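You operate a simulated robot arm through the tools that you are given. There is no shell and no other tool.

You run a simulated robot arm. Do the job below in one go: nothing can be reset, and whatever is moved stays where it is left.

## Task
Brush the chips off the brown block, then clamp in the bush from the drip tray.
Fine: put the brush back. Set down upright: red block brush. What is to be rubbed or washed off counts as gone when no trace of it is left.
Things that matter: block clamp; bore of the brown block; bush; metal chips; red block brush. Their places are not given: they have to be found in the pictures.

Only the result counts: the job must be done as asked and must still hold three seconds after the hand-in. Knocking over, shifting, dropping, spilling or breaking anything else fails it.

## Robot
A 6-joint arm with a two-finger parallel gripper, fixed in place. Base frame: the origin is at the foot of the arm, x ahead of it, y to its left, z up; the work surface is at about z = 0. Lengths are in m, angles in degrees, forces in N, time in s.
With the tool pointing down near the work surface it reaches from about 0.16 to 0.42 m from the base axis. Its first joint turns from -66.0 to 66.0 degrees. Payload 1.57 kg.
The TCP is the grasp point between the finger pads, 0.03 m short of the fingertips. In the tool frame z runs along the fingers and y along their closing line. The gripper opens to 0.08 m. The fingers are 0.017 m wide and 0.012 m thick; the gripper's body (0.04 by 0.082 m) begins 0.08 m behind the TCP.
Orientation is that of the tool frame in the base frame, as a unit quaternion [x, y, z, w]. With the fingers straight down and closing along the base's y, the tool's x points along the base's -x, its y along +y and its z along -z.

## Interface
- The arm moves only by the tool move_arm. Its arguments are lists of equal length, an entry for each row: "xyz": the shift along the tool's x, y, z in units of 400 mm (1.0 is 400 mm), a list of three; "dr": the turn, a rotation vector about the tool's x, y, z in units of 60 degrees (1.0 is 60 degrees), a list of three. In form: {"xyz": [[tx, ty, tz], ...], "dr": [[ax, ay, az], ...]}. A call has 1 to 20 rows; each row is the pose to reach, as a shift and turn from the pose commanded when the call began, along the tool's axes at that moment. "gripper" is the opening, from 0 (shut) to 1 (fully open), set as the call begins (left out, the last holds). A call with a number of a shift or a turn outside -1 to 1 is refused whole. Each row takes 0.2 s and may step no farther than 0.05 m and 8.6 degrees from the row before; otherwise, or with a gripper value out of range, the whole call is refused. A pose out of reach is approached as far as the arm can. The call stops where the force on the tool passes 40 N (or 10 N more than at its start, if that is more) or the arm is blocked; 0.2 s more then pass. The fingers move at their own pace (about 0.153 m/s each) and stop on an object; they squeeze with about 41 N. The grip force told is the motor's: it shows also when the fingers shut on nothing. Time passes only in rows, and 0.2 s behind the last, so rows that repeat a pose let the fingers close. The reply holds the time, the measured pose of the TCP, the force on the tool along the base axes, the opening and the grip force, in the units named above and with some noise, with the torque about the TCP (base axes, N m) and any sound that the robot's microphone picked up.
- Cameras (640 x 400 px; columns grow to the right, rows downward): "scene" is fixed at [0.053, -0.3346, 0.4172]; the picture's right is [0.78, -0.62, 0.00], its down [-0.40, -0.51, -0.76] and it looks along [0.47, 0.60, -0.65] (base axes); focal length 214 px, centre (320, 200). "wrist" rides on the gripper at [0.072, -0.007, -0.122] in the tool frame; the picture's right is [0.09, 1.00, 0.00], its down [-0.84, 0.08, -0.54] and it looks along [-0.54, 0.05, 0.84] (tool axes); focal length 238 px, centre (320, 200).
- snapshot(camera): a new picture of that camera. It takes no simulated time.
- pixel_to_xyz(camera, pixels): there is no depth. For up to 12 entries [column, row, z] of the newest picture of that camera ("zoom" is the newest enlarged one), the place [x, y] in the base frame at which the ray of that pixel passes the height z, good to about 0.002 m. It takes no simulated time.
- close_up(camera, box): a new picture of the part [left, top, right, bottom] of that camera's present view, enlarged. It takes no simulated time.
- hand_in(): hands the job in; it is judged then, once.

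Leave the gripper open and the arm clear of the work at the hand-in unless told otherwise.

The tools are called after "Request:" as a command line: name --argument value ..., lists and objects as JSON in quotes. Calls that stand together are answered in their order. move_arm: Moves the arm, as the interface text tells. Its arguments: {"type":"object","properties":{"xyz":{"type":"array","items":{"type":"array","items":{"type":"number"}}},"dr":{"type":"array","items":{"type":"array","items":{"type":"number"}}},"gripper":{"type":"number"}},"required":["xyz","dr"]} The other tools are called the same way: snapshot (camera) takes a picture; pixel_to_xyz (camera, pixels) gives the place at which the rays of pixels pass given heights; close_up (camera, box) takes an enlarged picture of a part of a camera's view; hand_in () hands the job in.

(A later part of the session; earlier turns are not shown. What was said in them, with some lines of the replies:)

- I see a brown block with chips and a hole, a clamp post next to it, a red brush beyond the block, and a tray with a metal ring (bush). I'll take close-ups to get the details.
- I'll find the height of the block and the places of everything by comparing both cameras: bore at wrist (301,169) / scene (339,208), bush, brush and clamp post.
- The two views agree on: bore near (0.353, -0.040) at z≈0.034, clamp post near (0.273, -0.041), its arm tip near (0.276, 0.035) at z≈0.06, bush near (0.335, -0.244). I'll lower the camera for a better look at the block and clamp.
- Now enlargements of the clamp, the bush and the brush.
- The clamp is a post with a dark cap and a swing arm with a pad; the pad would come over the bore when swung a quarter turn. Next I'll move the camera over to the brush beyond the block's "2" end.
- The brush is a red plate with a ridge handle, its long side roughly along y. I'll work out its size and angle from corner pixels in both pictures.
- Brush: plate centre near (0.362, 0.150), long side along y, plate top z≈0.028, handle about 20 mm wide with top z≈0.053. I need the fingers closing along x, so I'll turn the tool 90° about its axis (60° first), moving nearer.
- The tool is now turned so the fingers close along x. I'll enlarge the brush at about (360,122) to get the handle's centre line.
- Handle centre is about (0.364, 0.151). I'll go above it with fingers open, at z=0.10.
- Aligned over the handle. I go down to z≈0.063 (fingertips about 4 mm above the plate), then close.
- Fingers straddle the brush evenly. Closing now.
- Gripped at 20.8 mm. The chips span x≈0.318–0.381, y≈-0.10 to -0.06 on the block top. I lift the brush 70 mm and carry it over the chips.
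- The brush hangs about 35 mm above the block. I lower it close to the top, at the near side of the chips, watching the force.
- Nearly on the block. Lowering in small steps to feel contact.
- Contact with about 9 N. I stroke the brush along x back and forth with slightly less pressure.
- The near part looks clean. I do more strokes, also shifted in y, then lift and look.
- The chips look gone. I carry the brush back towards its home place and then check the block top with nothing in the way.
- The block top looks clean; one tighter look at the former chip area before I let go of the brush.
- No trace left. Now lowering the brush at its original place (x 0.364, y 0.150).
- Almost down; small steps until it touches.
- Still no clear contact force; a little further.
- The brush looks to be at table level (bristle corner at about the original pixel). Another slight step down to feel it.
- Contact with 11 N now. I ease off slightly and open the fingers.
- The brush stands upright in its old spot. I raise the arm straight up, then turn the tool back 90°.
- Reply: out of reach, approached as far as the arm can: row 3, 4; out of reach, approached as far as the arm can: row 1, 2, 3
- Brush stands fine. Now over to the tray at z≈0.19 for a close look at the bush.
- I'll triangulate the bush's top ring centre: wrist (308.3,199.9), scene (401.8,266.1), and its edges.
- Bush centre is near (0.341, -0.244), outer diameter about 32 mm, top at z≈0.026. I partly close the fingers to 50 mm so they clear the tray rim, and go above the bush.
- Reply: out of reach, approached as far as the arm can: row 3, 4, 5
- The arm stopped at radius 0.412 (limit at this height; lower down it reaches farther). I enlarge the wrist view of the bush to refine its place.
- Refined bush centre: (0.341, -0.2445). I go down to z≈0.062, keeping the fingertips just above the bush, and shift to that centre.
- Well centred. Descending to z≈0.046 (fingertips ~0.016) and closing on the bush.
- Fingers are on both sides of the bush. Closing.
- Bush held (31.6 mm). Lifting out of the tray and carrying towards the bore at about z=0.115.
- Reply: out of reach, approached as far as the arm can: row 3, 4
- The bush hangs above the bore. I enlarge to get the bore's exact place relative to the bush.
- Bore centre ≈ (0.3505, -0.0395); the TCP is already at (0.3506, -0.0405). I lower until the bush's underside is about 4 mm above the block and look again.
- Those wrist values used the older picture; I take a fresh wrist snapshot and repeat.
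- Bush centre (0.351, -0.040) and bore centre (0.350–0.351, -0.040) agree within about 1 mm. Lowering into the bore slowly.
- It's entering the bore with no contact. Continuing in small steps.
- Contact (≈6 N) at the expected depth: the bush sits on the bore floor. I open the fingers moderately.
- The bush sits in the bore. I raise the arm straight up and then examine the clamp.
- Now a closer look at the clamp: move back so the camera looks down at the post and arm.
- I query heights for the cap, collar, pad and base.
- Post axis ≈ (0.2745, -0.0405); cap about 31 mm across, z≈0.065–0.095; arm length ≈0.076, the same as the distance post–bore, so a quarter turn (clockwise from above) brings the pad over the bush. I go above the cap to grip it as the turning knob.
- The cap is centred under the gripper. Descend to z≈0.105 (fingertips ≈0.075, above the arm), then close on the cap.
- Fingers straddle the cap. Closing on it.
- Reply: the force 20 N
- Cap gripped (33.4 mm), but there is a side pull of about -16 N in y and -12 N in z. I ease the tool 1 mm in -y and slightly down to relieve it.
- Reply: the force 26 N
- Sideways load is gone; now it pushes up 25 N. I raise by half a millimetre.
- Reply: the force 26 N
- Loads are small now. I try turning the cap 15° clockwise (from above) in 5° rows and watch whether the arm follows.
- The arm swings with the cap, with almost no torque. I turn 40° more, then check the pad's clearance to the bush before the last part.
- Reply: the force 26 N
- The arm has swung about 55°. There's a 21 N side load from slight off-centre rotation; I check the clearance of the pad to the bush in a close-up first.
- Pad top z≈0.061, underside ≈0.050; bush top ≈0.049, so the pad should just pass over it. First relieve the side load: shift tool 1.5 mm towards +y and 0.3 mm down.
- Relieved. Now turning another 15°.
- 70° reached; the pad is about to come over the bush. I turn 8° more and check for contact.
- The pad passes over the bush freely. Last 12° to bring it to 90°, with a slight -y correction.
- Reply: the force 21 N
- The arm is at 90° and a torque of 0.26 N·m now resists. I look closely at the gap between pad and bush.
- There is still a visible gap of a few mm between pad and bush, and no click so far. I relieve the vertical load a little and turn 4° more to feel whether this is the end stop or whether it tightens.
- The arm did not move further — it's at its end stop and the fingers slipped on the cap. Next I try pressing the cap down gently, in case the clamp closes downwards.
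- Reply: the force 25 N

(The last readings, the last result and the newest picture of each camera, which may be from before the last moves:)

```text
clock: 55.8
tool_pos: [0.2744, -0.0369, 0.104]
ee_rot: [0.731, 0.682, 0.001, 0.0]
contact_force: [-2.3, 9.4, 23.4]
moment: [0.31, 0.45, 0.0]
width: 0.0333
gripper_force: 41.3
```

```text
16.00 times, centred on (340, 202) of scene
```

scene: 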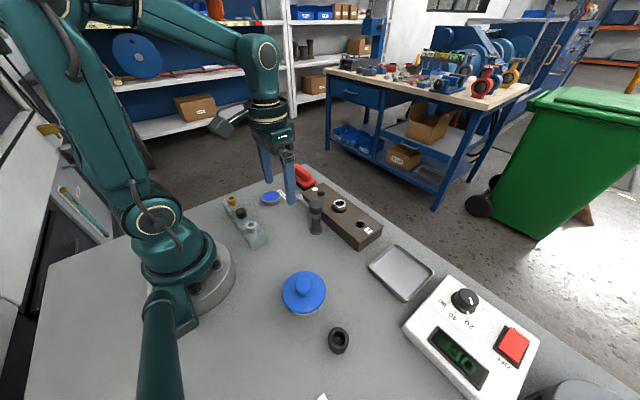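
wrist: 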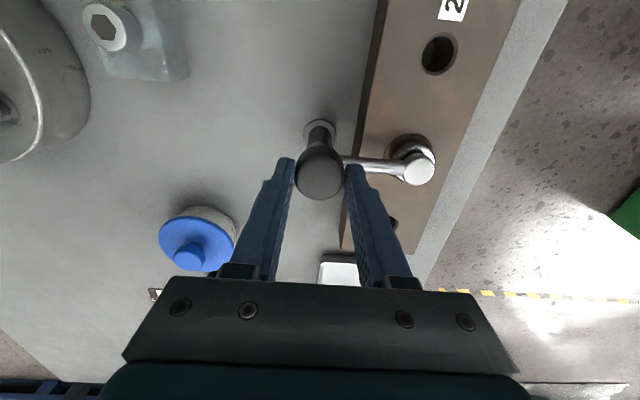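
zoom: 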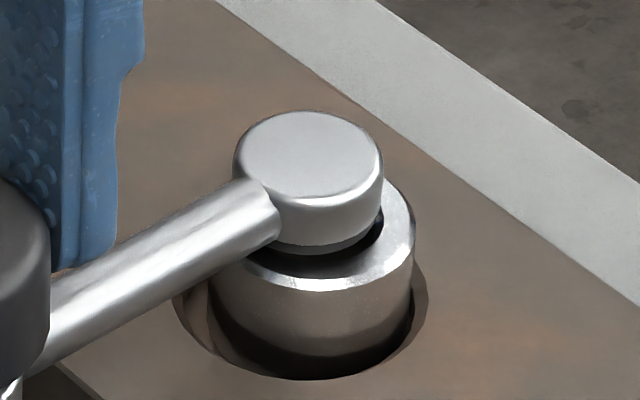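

No downward motion at 23 N. I measure heights of the pad's lower front edge (340,205.4) and the bush's top front edge (340.1,207.75).

Request:
pixel_to_xyz --camera "scene" --pixels '[[340, 205.4, 0.045], [340, 205.4, 0.05], [340, 205.4, 0.055], [340, 205.4, 0.06], [340.1, 207.75, 0.045], [340.1, 207.75, 0.05], [340.1, 207.75, 0.055], [339.3, 199.3, 0.055], [339.3, 199.3, 0.06], [339.3, 199.3, 0.065]]'

```text
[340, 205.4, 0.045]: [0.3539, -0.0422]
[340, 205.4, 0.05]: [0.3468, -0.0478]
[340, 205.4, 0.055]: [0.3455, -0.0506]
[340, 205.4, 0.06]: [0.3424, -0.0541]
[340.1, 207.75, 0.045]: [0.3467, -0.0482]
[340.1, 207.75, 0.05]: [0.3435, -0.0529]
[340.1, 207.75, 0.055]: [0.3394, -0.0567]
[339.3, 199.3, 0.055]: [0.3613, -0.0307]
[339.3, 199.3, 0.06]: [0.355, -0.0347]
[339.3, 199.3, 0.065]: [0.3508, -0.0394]
```

The pad underside is ~4–5 mm above the bush top, so the clamp might still need to come down. I press a bit more on the gripped cap (it stops itself at 40 N).

Request:
move_arm --xyz '[[0, 0, 0.0008], [0, 0, 0.0016], [0, 0, 0.0024], [0, 0, 0.0032], [0, 0, 0.004]]' --dr '[[0, 0, 0], [0, 0, 0], [0, 0, 0], [0, 0, 0], [0, 0, 0]]'

Request:
close_up --camera "scene" --box '[328, 190, 352, 214]'

```text
clock: 57.0
tool_pos: [0.275, -0.0398, 0.103]
ee_rot: [0.732, 0.682, 0.001, 0.0]
contact_force: [-1.7, 8.3, 23.6]
moment: [0.33, 0.46, -0.05]
width: 0.0334
gripper_force: 41.2
```

```text
16.00 times, centred on (340, 202) of scene
```

zoom: 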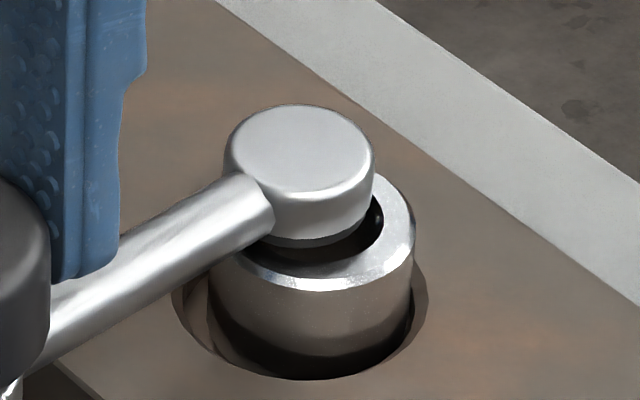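

The fingers just slid down the cap at ~24 N (friction limit) and the arm backed off slightly. I turn it back to its stop, then release and press from above with closed fingers.

Request:
move_arm --xyz '[[0, 0, -0.001], [0, 0, -0.002], [0, 0, -0.003]]' --dr '[[0, 0, 0.0417], [0, 0, 0.0833], [0, 0, 0.125]]'

Request:
close_up --camera "scene" --box '[328, 190, 352, 214]'

```text
clock: 57.8
tool_pos: [0.2758, -0.0386, 0.1031]
ee_rot: [0.775, 0.632, -0.001, 0.0]
contact_force: [12.5, -3.5, -21.2]
moment: [-0.1, -0.14, 0.22]
width: 0.0333
gripper_force: 41.1
```

```text
16.00 times, centred on (340, 202) of scene
```

zoom: 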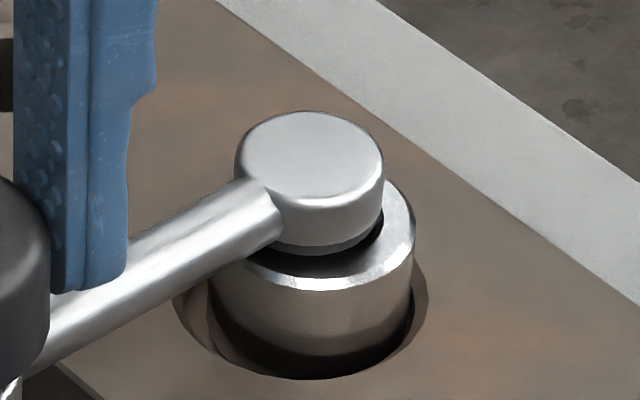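

Back at the stop. Releasing the cap and rising.

Request:
move_arm --xyz '[[0, 0, 0], [0, 0, 0]]' --dr '[[0, 0, 0], [0, 0, 0]]' --gripper 0.7

Request:
move_arm --xyz '[[0, 0, -0.06], [0, 0, -0.12]]' --dr '[[0, 0, 0], [0, 0, 0]]'

Request:
close_up --camera "scene" --box '[300, 180, 370, 240]'

Request:
snapshot --camera "wrist"

```text
clock: 58.4
tool_pos: [0.2749, -0.0395, 0.1032]
ee_rot: [0.774, 0.633, 0.0, 0.0]
contact_force: [0.1, -0.7, 0.7]
moment: [0.0, 0.02, 0.01]
width: 0.0561
gripper_force: 0.1
```

```text
clock: 59.0
tool_pos: [0.2731, -0.0388, 0.1526]
ee_rot: [0.774, 0.633, 0.0, 0.0]
contact_force: [0.7, 0.4, -0.7]
moment: [0.0, 0.03, -0.03]
width: 0.0562
gripper_force: 0.1
```

```text
6.67 times, centred on (335, 210) of scene
```

zoom: 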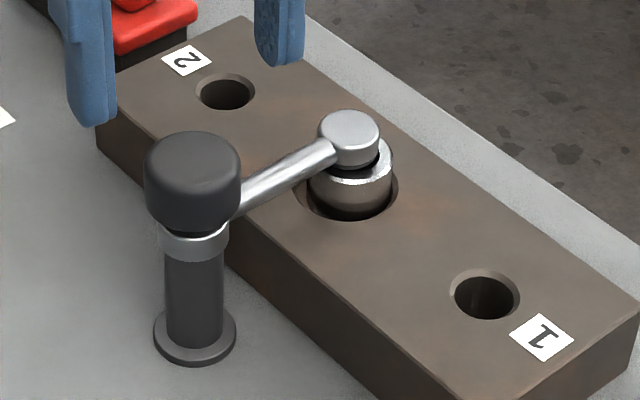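

```text
taken
```

wrist: 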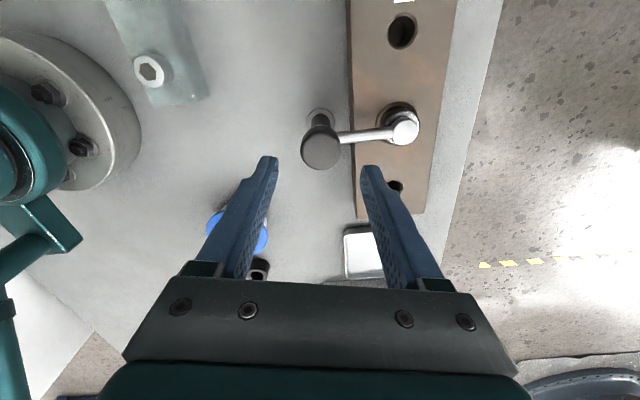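

The arm stays over the bush after release. Now close the fingers and press down on the middle of the cap from above, carefully.

Request:
move_arm --xyz '[[-0.003, 0.004, 0], [-0.003, 0.004, 0], [-0.003, 0.004, 0.03], [-0.003, 0.004, 0.06]]' --dr '[[0, 0, 0], [0, 0, 0], [0, 0, 0], [0, 0, 0]]' --gripper 0.0

Request:
close_up --camera "scene" --box '[290, 170, 370, 240]'

```text
clock: 60.0
tool_pos: [0.2767, -0.0408, 0.1287]
ee_rot: [0.775, 0.632, 0.0, 0.0]
contact_force: [0.3, -0.8, -0.1]
moment: [0.01, 0.01, 0.0]
width: 0.0001
gripper_force: 21.8
```

```text
5.71 times, centred on (330, 205) of scene
```

zoom: 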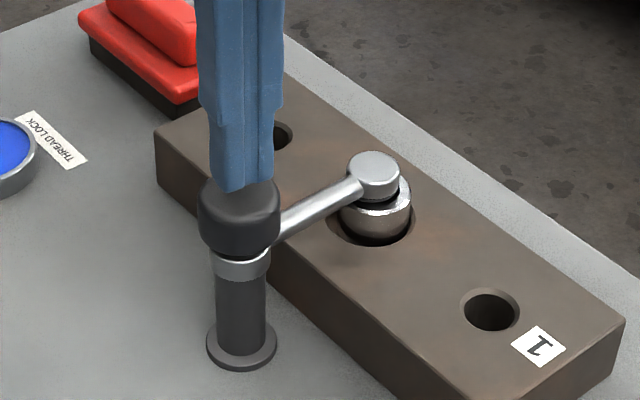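

Fingertips are just over the cap. Pressing down in 1 mm steps.

Request:
move_arm --xyz '[[0, 0, 0.0025], [0, 0, 0.005], [0, 0, 0.0075], [0, 0, 0.01], [0, 0, 0.0125], [0, 0, 0.015]]' --dr '[[0, 0, 0], [0, 0, 0], [0, 0, 0], [0, 0, 0], [0, 0, 0], [0, 0, 0]]'

Request:
close_up --camera "scene" --box '[290, 170, 370, 240]'

```text
clock: 61.4
tool_pos: [0.2772, -0.0412, 0.1217]
ee_rot: [0.774, 0.633, 0.001, -0.001]
contact_force: [0.2, -0.6, -0.7]
moment: [0.01, -0.02, -0.01]
width: 0.0
gripper_force: 21.6
```

```text
5.71 times, centred on (330, 205) of scene
```

zoom: 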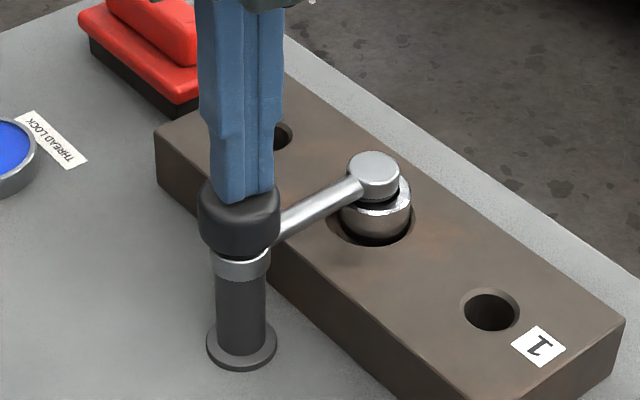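

No contact yet at tip height ≈0.092. Continuing.

Request:
move_arm --xyz '[[0, 0, 0.0025], [0, 0, 0.005], [0, 0, 0.0075], [0, 0, 0.01]]' --dr '[[0, 0, 0], [0, 0, 0], [0, 0, 0], [0, 0, 0]]'

```text
clock: 62.0
tool_pos: [0.2763, -0.0402, 0.1219]
ee_rot: [0.775, 0.633, 0.0, 0.0]
contact_force: [-0.4, 1.6, 1.5]
moment: [-0.01, 0.05, -0.02]
width: 0.0001
gripper_force: 21.5
stopped in row 3: the force on the tool passed its limit at 46 N (the readings are from after the stop); the commanded pose is now the measured one
```

It hit 46 N and stopped. Look whether anything moved down.

Request:
close_up --camera "scene" --box '[328, 190, 352, 214]'

Request:
close_up --camera "scene" --box '[290, 170, 370, 240]'

```text
16.00 times, centred on (340, 202) of scene
```

zoom: 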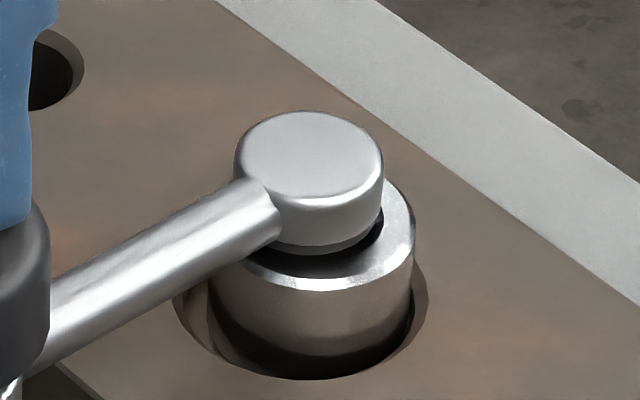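

```text
5.71 times, centred on (330, 205) of scene
```

zoom: 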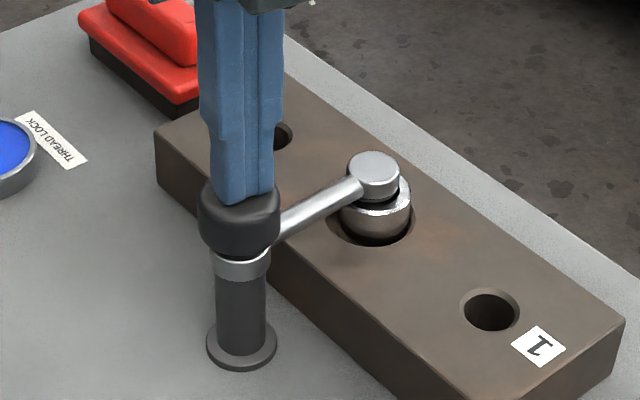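

No vertical give even at 46 N, so the clamp works by swinging only, as far as I can feel. I raise the fingers and look at the cap top and pad from above for any markings.

Request:
move_arm --xyz '[[0, 0, -0.03], [0, 0, -0.08]]' --dr '[[0, 0, 0], [0, 0, 0]]'

Request:
close_up --camera "wrist" --box '[270, 80, 450, 200]'

Request:
close_up --camera "scene" --box '[300, 190, 330, 240]'

```text
clock: 62.6
tool_pos: [0.275, -0.0401, 0.1546]
ee_rot: [0.774, 0.633, 0.001, 0.0]
contact_force: [-0.2, -0.7, 0.2]
moment: [0.0, 0.02, 0.0]
width: 0.0
gripper_force: 21.3
```

```text
3.33 times, centred on (360, 140) of wrist
```

zoom: 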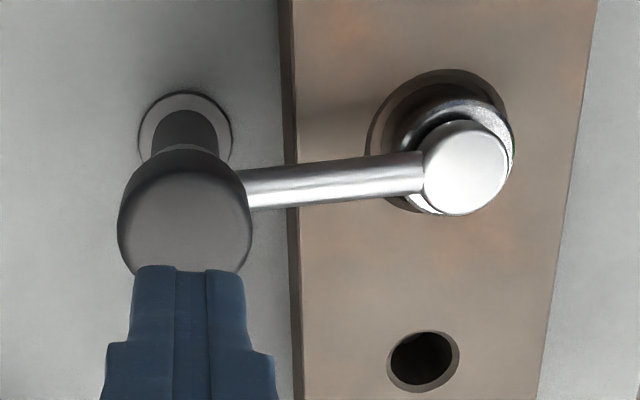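

```text
8.00 times, centred on (315, 215) of scene
```

zoom: 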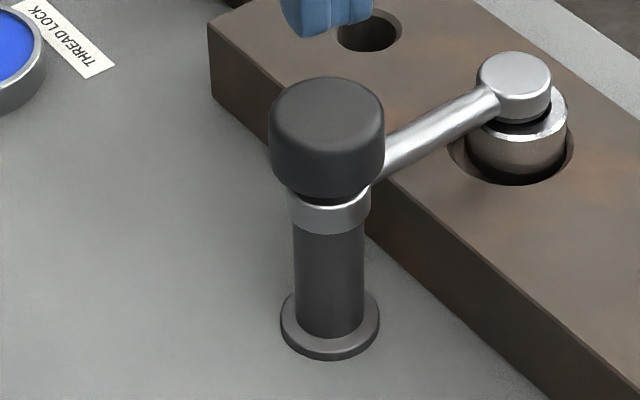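

I take fresh precise views of pad and bush in both cameras to pin down their heights.

Request:
snapshot --camera "wrist"

Request:
close_up --camera "wrist" --box '[380, 110, 420, 145]'

```text
taken
```

wrist: 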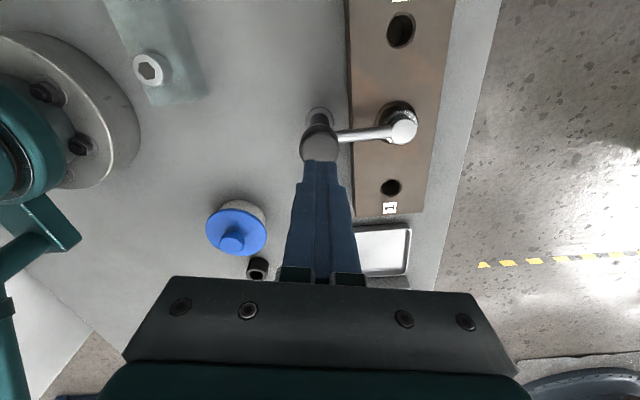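

```text
11.43 times, centred on (400, 128) of wrist
```

zoom: 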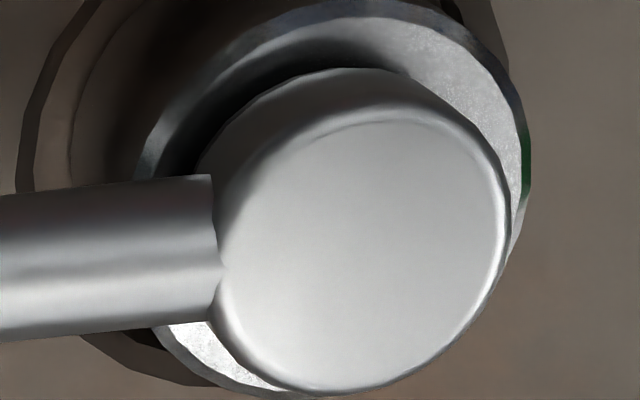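

Request:
pixel_to_xyz --camera "zoom" --pixels '[[365, 252, 0.055], [365, 252, 0.06], [365, 252, 0.065], [365, 252, 0.07], [332, 197, 0.045], [332, 197, 0.05], [332, 197, 0.055], [365, 252, 0.0625], [332, 197, 0.05]]'

Request:
pixel_to_xyz --camera "scene" --pixels '[[339.3, 198.9, 0.055], [339.3, 198.9, 0.06], [339.3, 198.9, 0.065], [339.3, 198.9, 0.07], [339.6, 203.95, 0.045], [339.6, 203.95, 0.05], [339.6, 203.95, 0.055], [339.3, 198.9, 0.0625], [339.6, 203.95, 0.05]]'

```text
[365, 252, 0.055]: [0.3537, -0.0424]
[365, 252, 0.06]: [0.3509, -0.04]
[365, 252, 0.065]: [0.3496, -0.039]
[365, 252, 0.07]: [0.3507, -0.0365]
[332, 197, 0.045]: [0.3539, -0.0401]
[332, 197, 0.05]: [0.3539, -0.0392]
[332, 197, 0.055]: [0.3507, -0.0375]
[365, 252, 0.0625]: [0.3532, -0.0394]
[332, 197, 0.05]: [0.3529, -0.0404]
```

```text
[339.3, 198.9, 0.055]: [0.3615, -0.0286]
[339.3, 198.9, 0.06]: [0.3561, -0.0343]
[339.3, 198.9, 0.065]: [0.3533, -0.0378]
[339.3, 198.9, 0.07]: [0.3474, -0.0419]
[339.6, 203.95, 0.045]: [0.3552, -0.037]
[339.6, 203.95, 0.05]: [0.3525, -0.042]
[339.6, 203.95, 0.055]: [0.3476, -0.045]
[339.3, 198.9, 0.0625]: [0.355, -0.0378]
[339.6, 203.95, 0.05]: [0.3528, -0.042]
```

Pad top ≈0.066 and bush top ≈0.049; with a pad about 12 mm thick a gap of roughly 4 mm remains. To be sure that the knob doesn't tighten further, I'll re-grip the cap from a turned-back tool angle and turn it on, watching pad height. First turn the open gripper back 57° in the air.

Request:
move_arm --xyz '[[0, 0, 0], [0, 0, 0], [0, 0, 0], [0, 0, 0], [0, 0, 0], [0, 0, 0], [0, 0, 0], [0, 0, 0]]' --dr '[[0, 0, -0.12], [0, 0, -0.24], [0, 0, -0.36], [0, 0, -0.48], [0, 0, -0.6], [0, 0, -0.72], [0, 0, -0.84], [0, 0, -0.95]]' --gripper 0.7

Request:
close_up --camera "scene" --box '[290, 160, 370, 240]'

```text
clock: 64.4
tool_pos: [0.276, -0.0412, 0.1529]
ee_rot: [0.377, 0.926, 0.0, 0.0]
contact_force: [0.5, 0.5, 0.3]
moment: [0.01, -0.04, 0.0]
width: 0.0561
gripper_force: 0.1
```

```text
5.00 times, centred on (330, 200) of scene
```

zoom: 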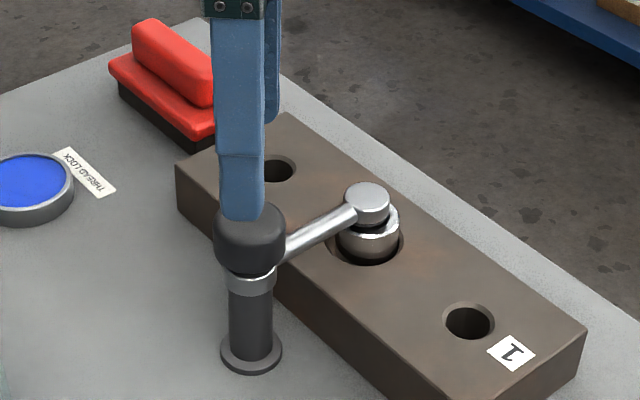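

Request:
move_arm --xyz '[[0.0027, -0.0008, 0.04], [0.0027, -0.0008, 0.08], [0.0027, -0.0008, 0.12]]' --dr '[[0, 0, 0], [0, 0, 0], [0, 0, 0]]' --gripper 0.7

Request:
move_arm --xyz '[[0, 0, 0], [0, 0, 0], [0, 0, 0]]' --dr '[[0, 0, 0], [0, 0, 0], [0, 0, 0]]' --gripper 0.0

Request:
close_up --camera "scene" --box '[328, 190, 352, 214]'

```text
clock: 65.2
tool_pos: [0.2746, -0.04, 0.1044]
ee_rot: [0.379, 0.925, -0.001, 0.001]
contact_force: [-0.1, -0.5, -0.5]
moment: [0.01, -0.01, -0.02]
width: 0.0561
gripper_force: 0.0
```

```text
clock: 66.0
tool_pos: [0.2742, -0.0413, 0.1046]
ee_rot: [0.379, 0.925, 0.001, 0.002]
contact_force: [6.8, 5.1, -11.5]
moment: [-0.49, -0.18, 0.0]
width: 0.0336
gripper_force: 41.2
```

```text
16.00 times, centred on (340, 202) of scene
```

zoom: 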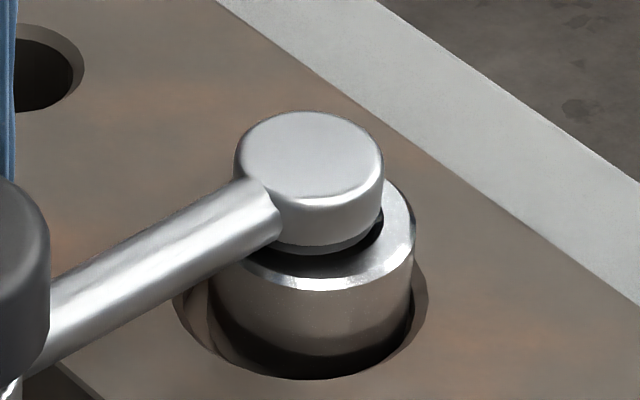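

Gripped again with the arm still at its stop. Now turning on by 24°, watching torque and pad.

Request:
move_arm --xyz '[[0, 0, 0], [0, 0, 0], [0, 0, 0], [0, 0, 0], [0, 0, 0], [0, 0, 0]]' --dr '[[0, 0, 0.0667], [0, 0, 0.1333], [0, 0, 0.2], [0, 0, 0.2667], [0, 0, 0.3333], [0, 0, 0.4]]'

Request:
close_up --camera "scene" --box '[328, 190, 352, 214]'

Request:
close_up --camera "scene" --box '[300, 190, 330, 240]'

```text
clock: 67.4
tool_pos: [0.2743, -0.0398, 0.1053]
ee_rot: [0.564, 0.826, 0.0, 0.001]
contact_force: [3.6, 2.9, 4.0]
moment: [-0.16, 0.19, 0.41]
width: 0.0338
gripper_force: 41.5
```

```text
16.00 times, centred on (340, 202) of scene
```

zoom: 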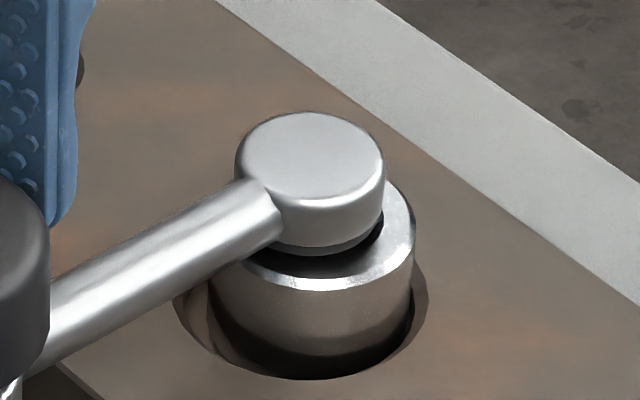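

```text
8.00 times, centred on (315, 215) of scene
```

zoom: 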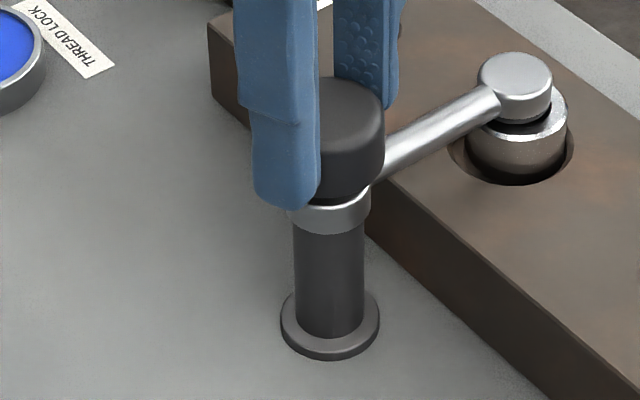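

The arm is firmly at its end stop (fingers slip at 0.41 N·m) and the pad doesn't change height: the clamp is closed over the bush. I open the fingers and rise straight up.

Request:
move_arm --xyz '[[0, 0, 0], [0, 0, 0], [0, 0, 0]]' --dr '[[0, 0, 0], [0, 0, 0], [0, 0, 0]]' --gripper 0.7

Request:
move_arm --xyz '[[0, 0, -0.06], [0, 0, -0.14], [0, 0, -0.22], [0, 0, -0.3]]' --dr '[[0, 0, 0], [0, 0, 0], [0, 0, 0], [0, 0, 0]]'

Request:
snapshot --camera "scene"

Request:
close_up --camera "scene" --box '[290, 160, 400, 260]'

Request:
snapshot --camera "wrist"

```text
clock: 68.2
tool_pos: [0.2749, -0.0401, 0.1052]
ee_rot: [0.562, 0.827, -0.001, 0.001]
contact_force: [-0.1, 0.6, -0.2]
moment: [0.03, 0.01, -0.02]
width: 0.0561
gripper_force: 0.0
```

```text
clock: 69.2
tool_pos: [0.2764, -0.0402, 0.225]
ee_rot: [0.562, 0.827, -0.001, 0.0]
contact_force: [0.0, 0.0, 0.1]
moment: [-0.03, 0.0, 0.01]
width: 0.0561
gripper_force: 0.0
```

```text
taken
```

scene: 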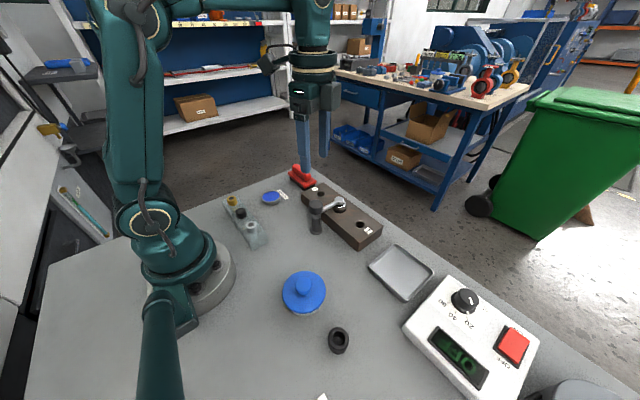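

```text
4.00 times, centred on (345, 210) of scene
```

zoom: 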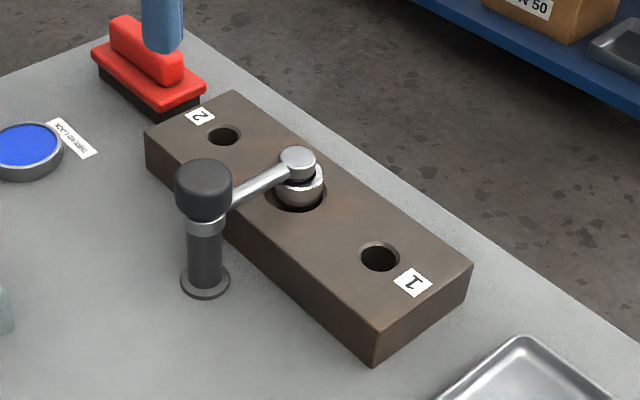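

```text
taken
```

wrist: 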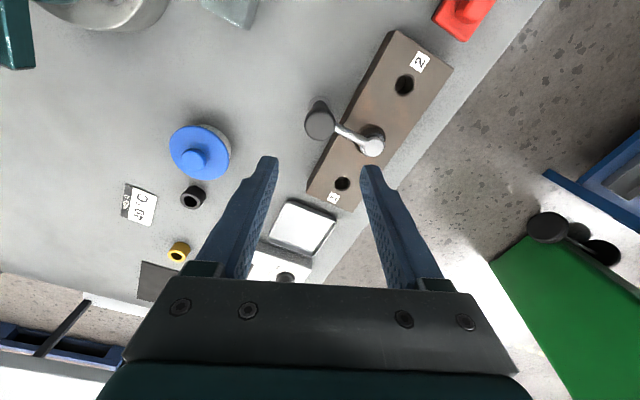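

Everything stands in place. A close look at the block top from above for remaining chips.

Request:
close_up --camera "wrist" --box '[300, 30, 460, 215]'

Request:
close_up --camera "scene" --box '[330, 200, 385, 250]'

Request:
close_up --camera "scene" --box '[270, 150, 340, 210]'

```text
2.16 times, centred on (380, 122) of wrist
```

zoom: 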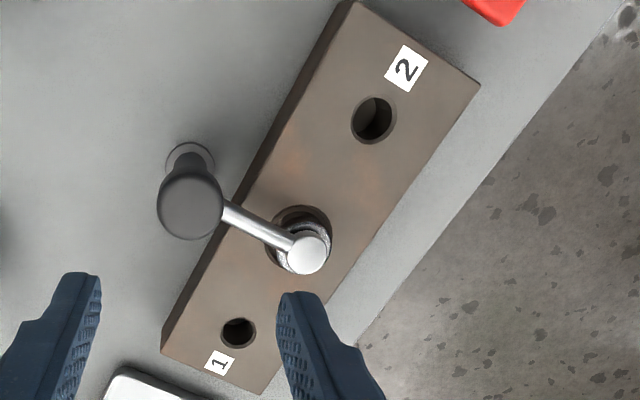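

```text
8.00 times, centred on (358, 225) of scene
```

zoom: 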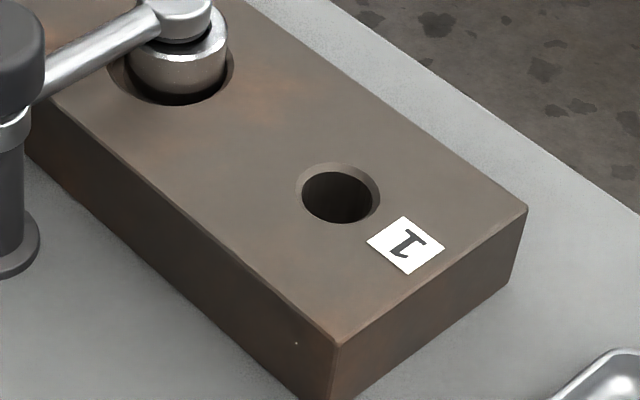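

```text
6.67 times, centred on (305, 180) of scene
```

zoom: 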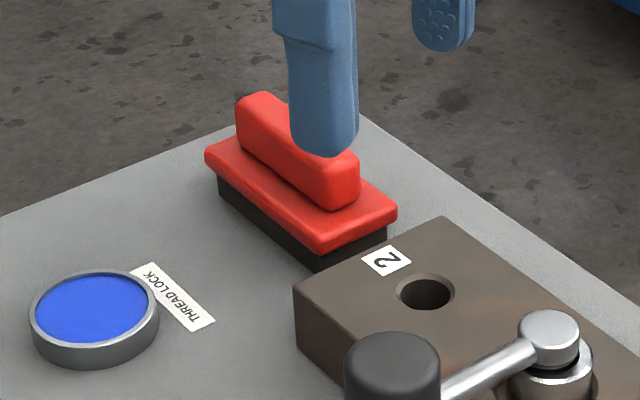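

There is a tiny bright dot at zoom pixel (297,343); it showed at the same zoom pixel in an earlier, differently framed picture, so it's probably an image artefact. I re-frame to be sure.

Request:
close_up --camera "scene" --box '[335, 225, 375, 255]'

Request:
close_up --camera "scene" --box '[335, 195, 375, 225]'

```text
13.33 times, centred on (355, 240) of scene
```

zoom: 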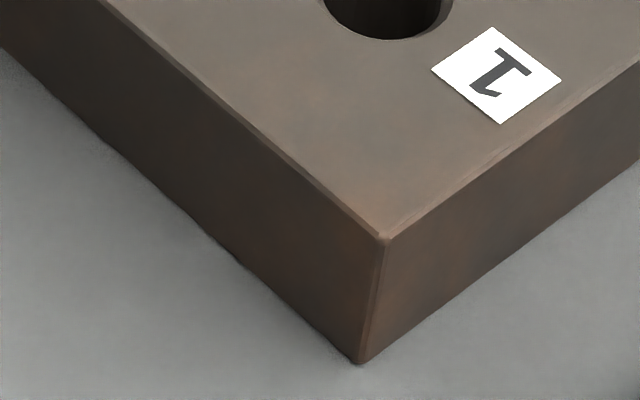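

```text
13.33 times, centred on (355, 210) of scene
```

zoom: 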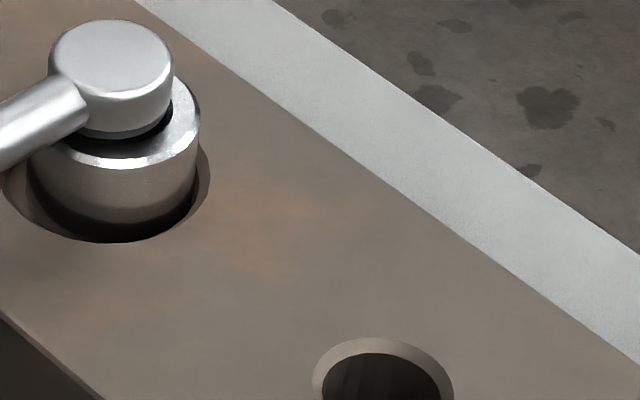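

The re-framed views show no speck: the block is clean, the bush sits in the bore with the clamp over it, and the brush stands upright. I open the gripper fully and withdraw the arm up and back.

Request:
move_arm --xyz '[[0.015, -0.039, -0.06], [0.03, -0.078, -0.12], [0.046, -0.116, -0.175], [0.046, -0.116, -0.175], [0.046, -0.116, -0.175]]' --dr '[[0, 0, 0], [0, 0, 0], [0, 0, 0], [0, 0, 0], [0, 0, 0]]' --gripper 1.0

Request:
snapshot --camera "scene"

Request:
close_up --camera "scene" --box '[280, 155, 390, 255]'

```text
clock: 70.4
tool_pos: [0.2254, -0.0408, 0.2959]
ee_rot: [0.563, 0.827, 0.001, 0.001]
contact_force: [-0.2, -0.5, -0.6]
moment: [0.02, 0.01, 0.02]
width: 0.0798
gripper_force: 0.0
```

```text
taken
```

scene: 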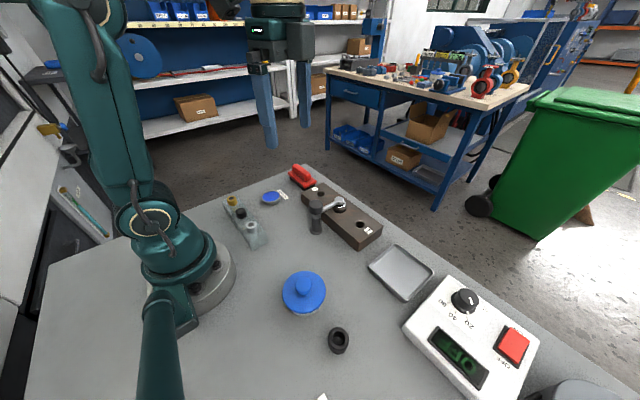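

```text
4.00 times, centred on (335, 205) of scene
```

zoom: 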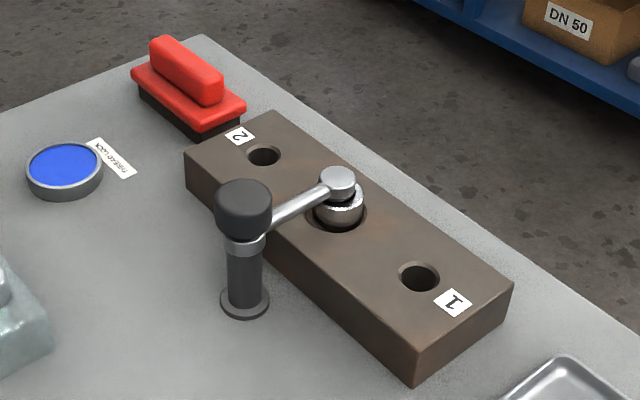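

Final check: chips gone, brush upright in its place, tray empty and undisturbed, bush in the bore with the clamp arm closed over it, arm clear and gripper open. Handing in.

Request:
hand_in

```text
The job is handed in.
```

I've handed the job in. The chips are off the brown block, the bush is in its bore and the clamp arm is swung over it. No verdict came back with the hand-in.

- **Chips:** Close-ups from both cameras showed no trace left on the block top.
- **Brush:** It's back in its original spot beside the "2" end of the block, standing upright.
- **Bush:** It's out of the drip tray and sitting level on the floor of the bore, within about 2 mm of centre.
- **Clamp:** I turned it a quarter turn until it hit its end stop, and it stayed there after I let go. The pad sits over the bush, but the pictures suggest a gap of about 4 mm between them, so it may not be pressing on it. Pressing down on the cap (46 N at most) and turning it further against the stop did not lower the pad, so I took the end stop as closed.

Nothing else on the bench appeared to have moved. The arm is clear of the work with the gripper open.
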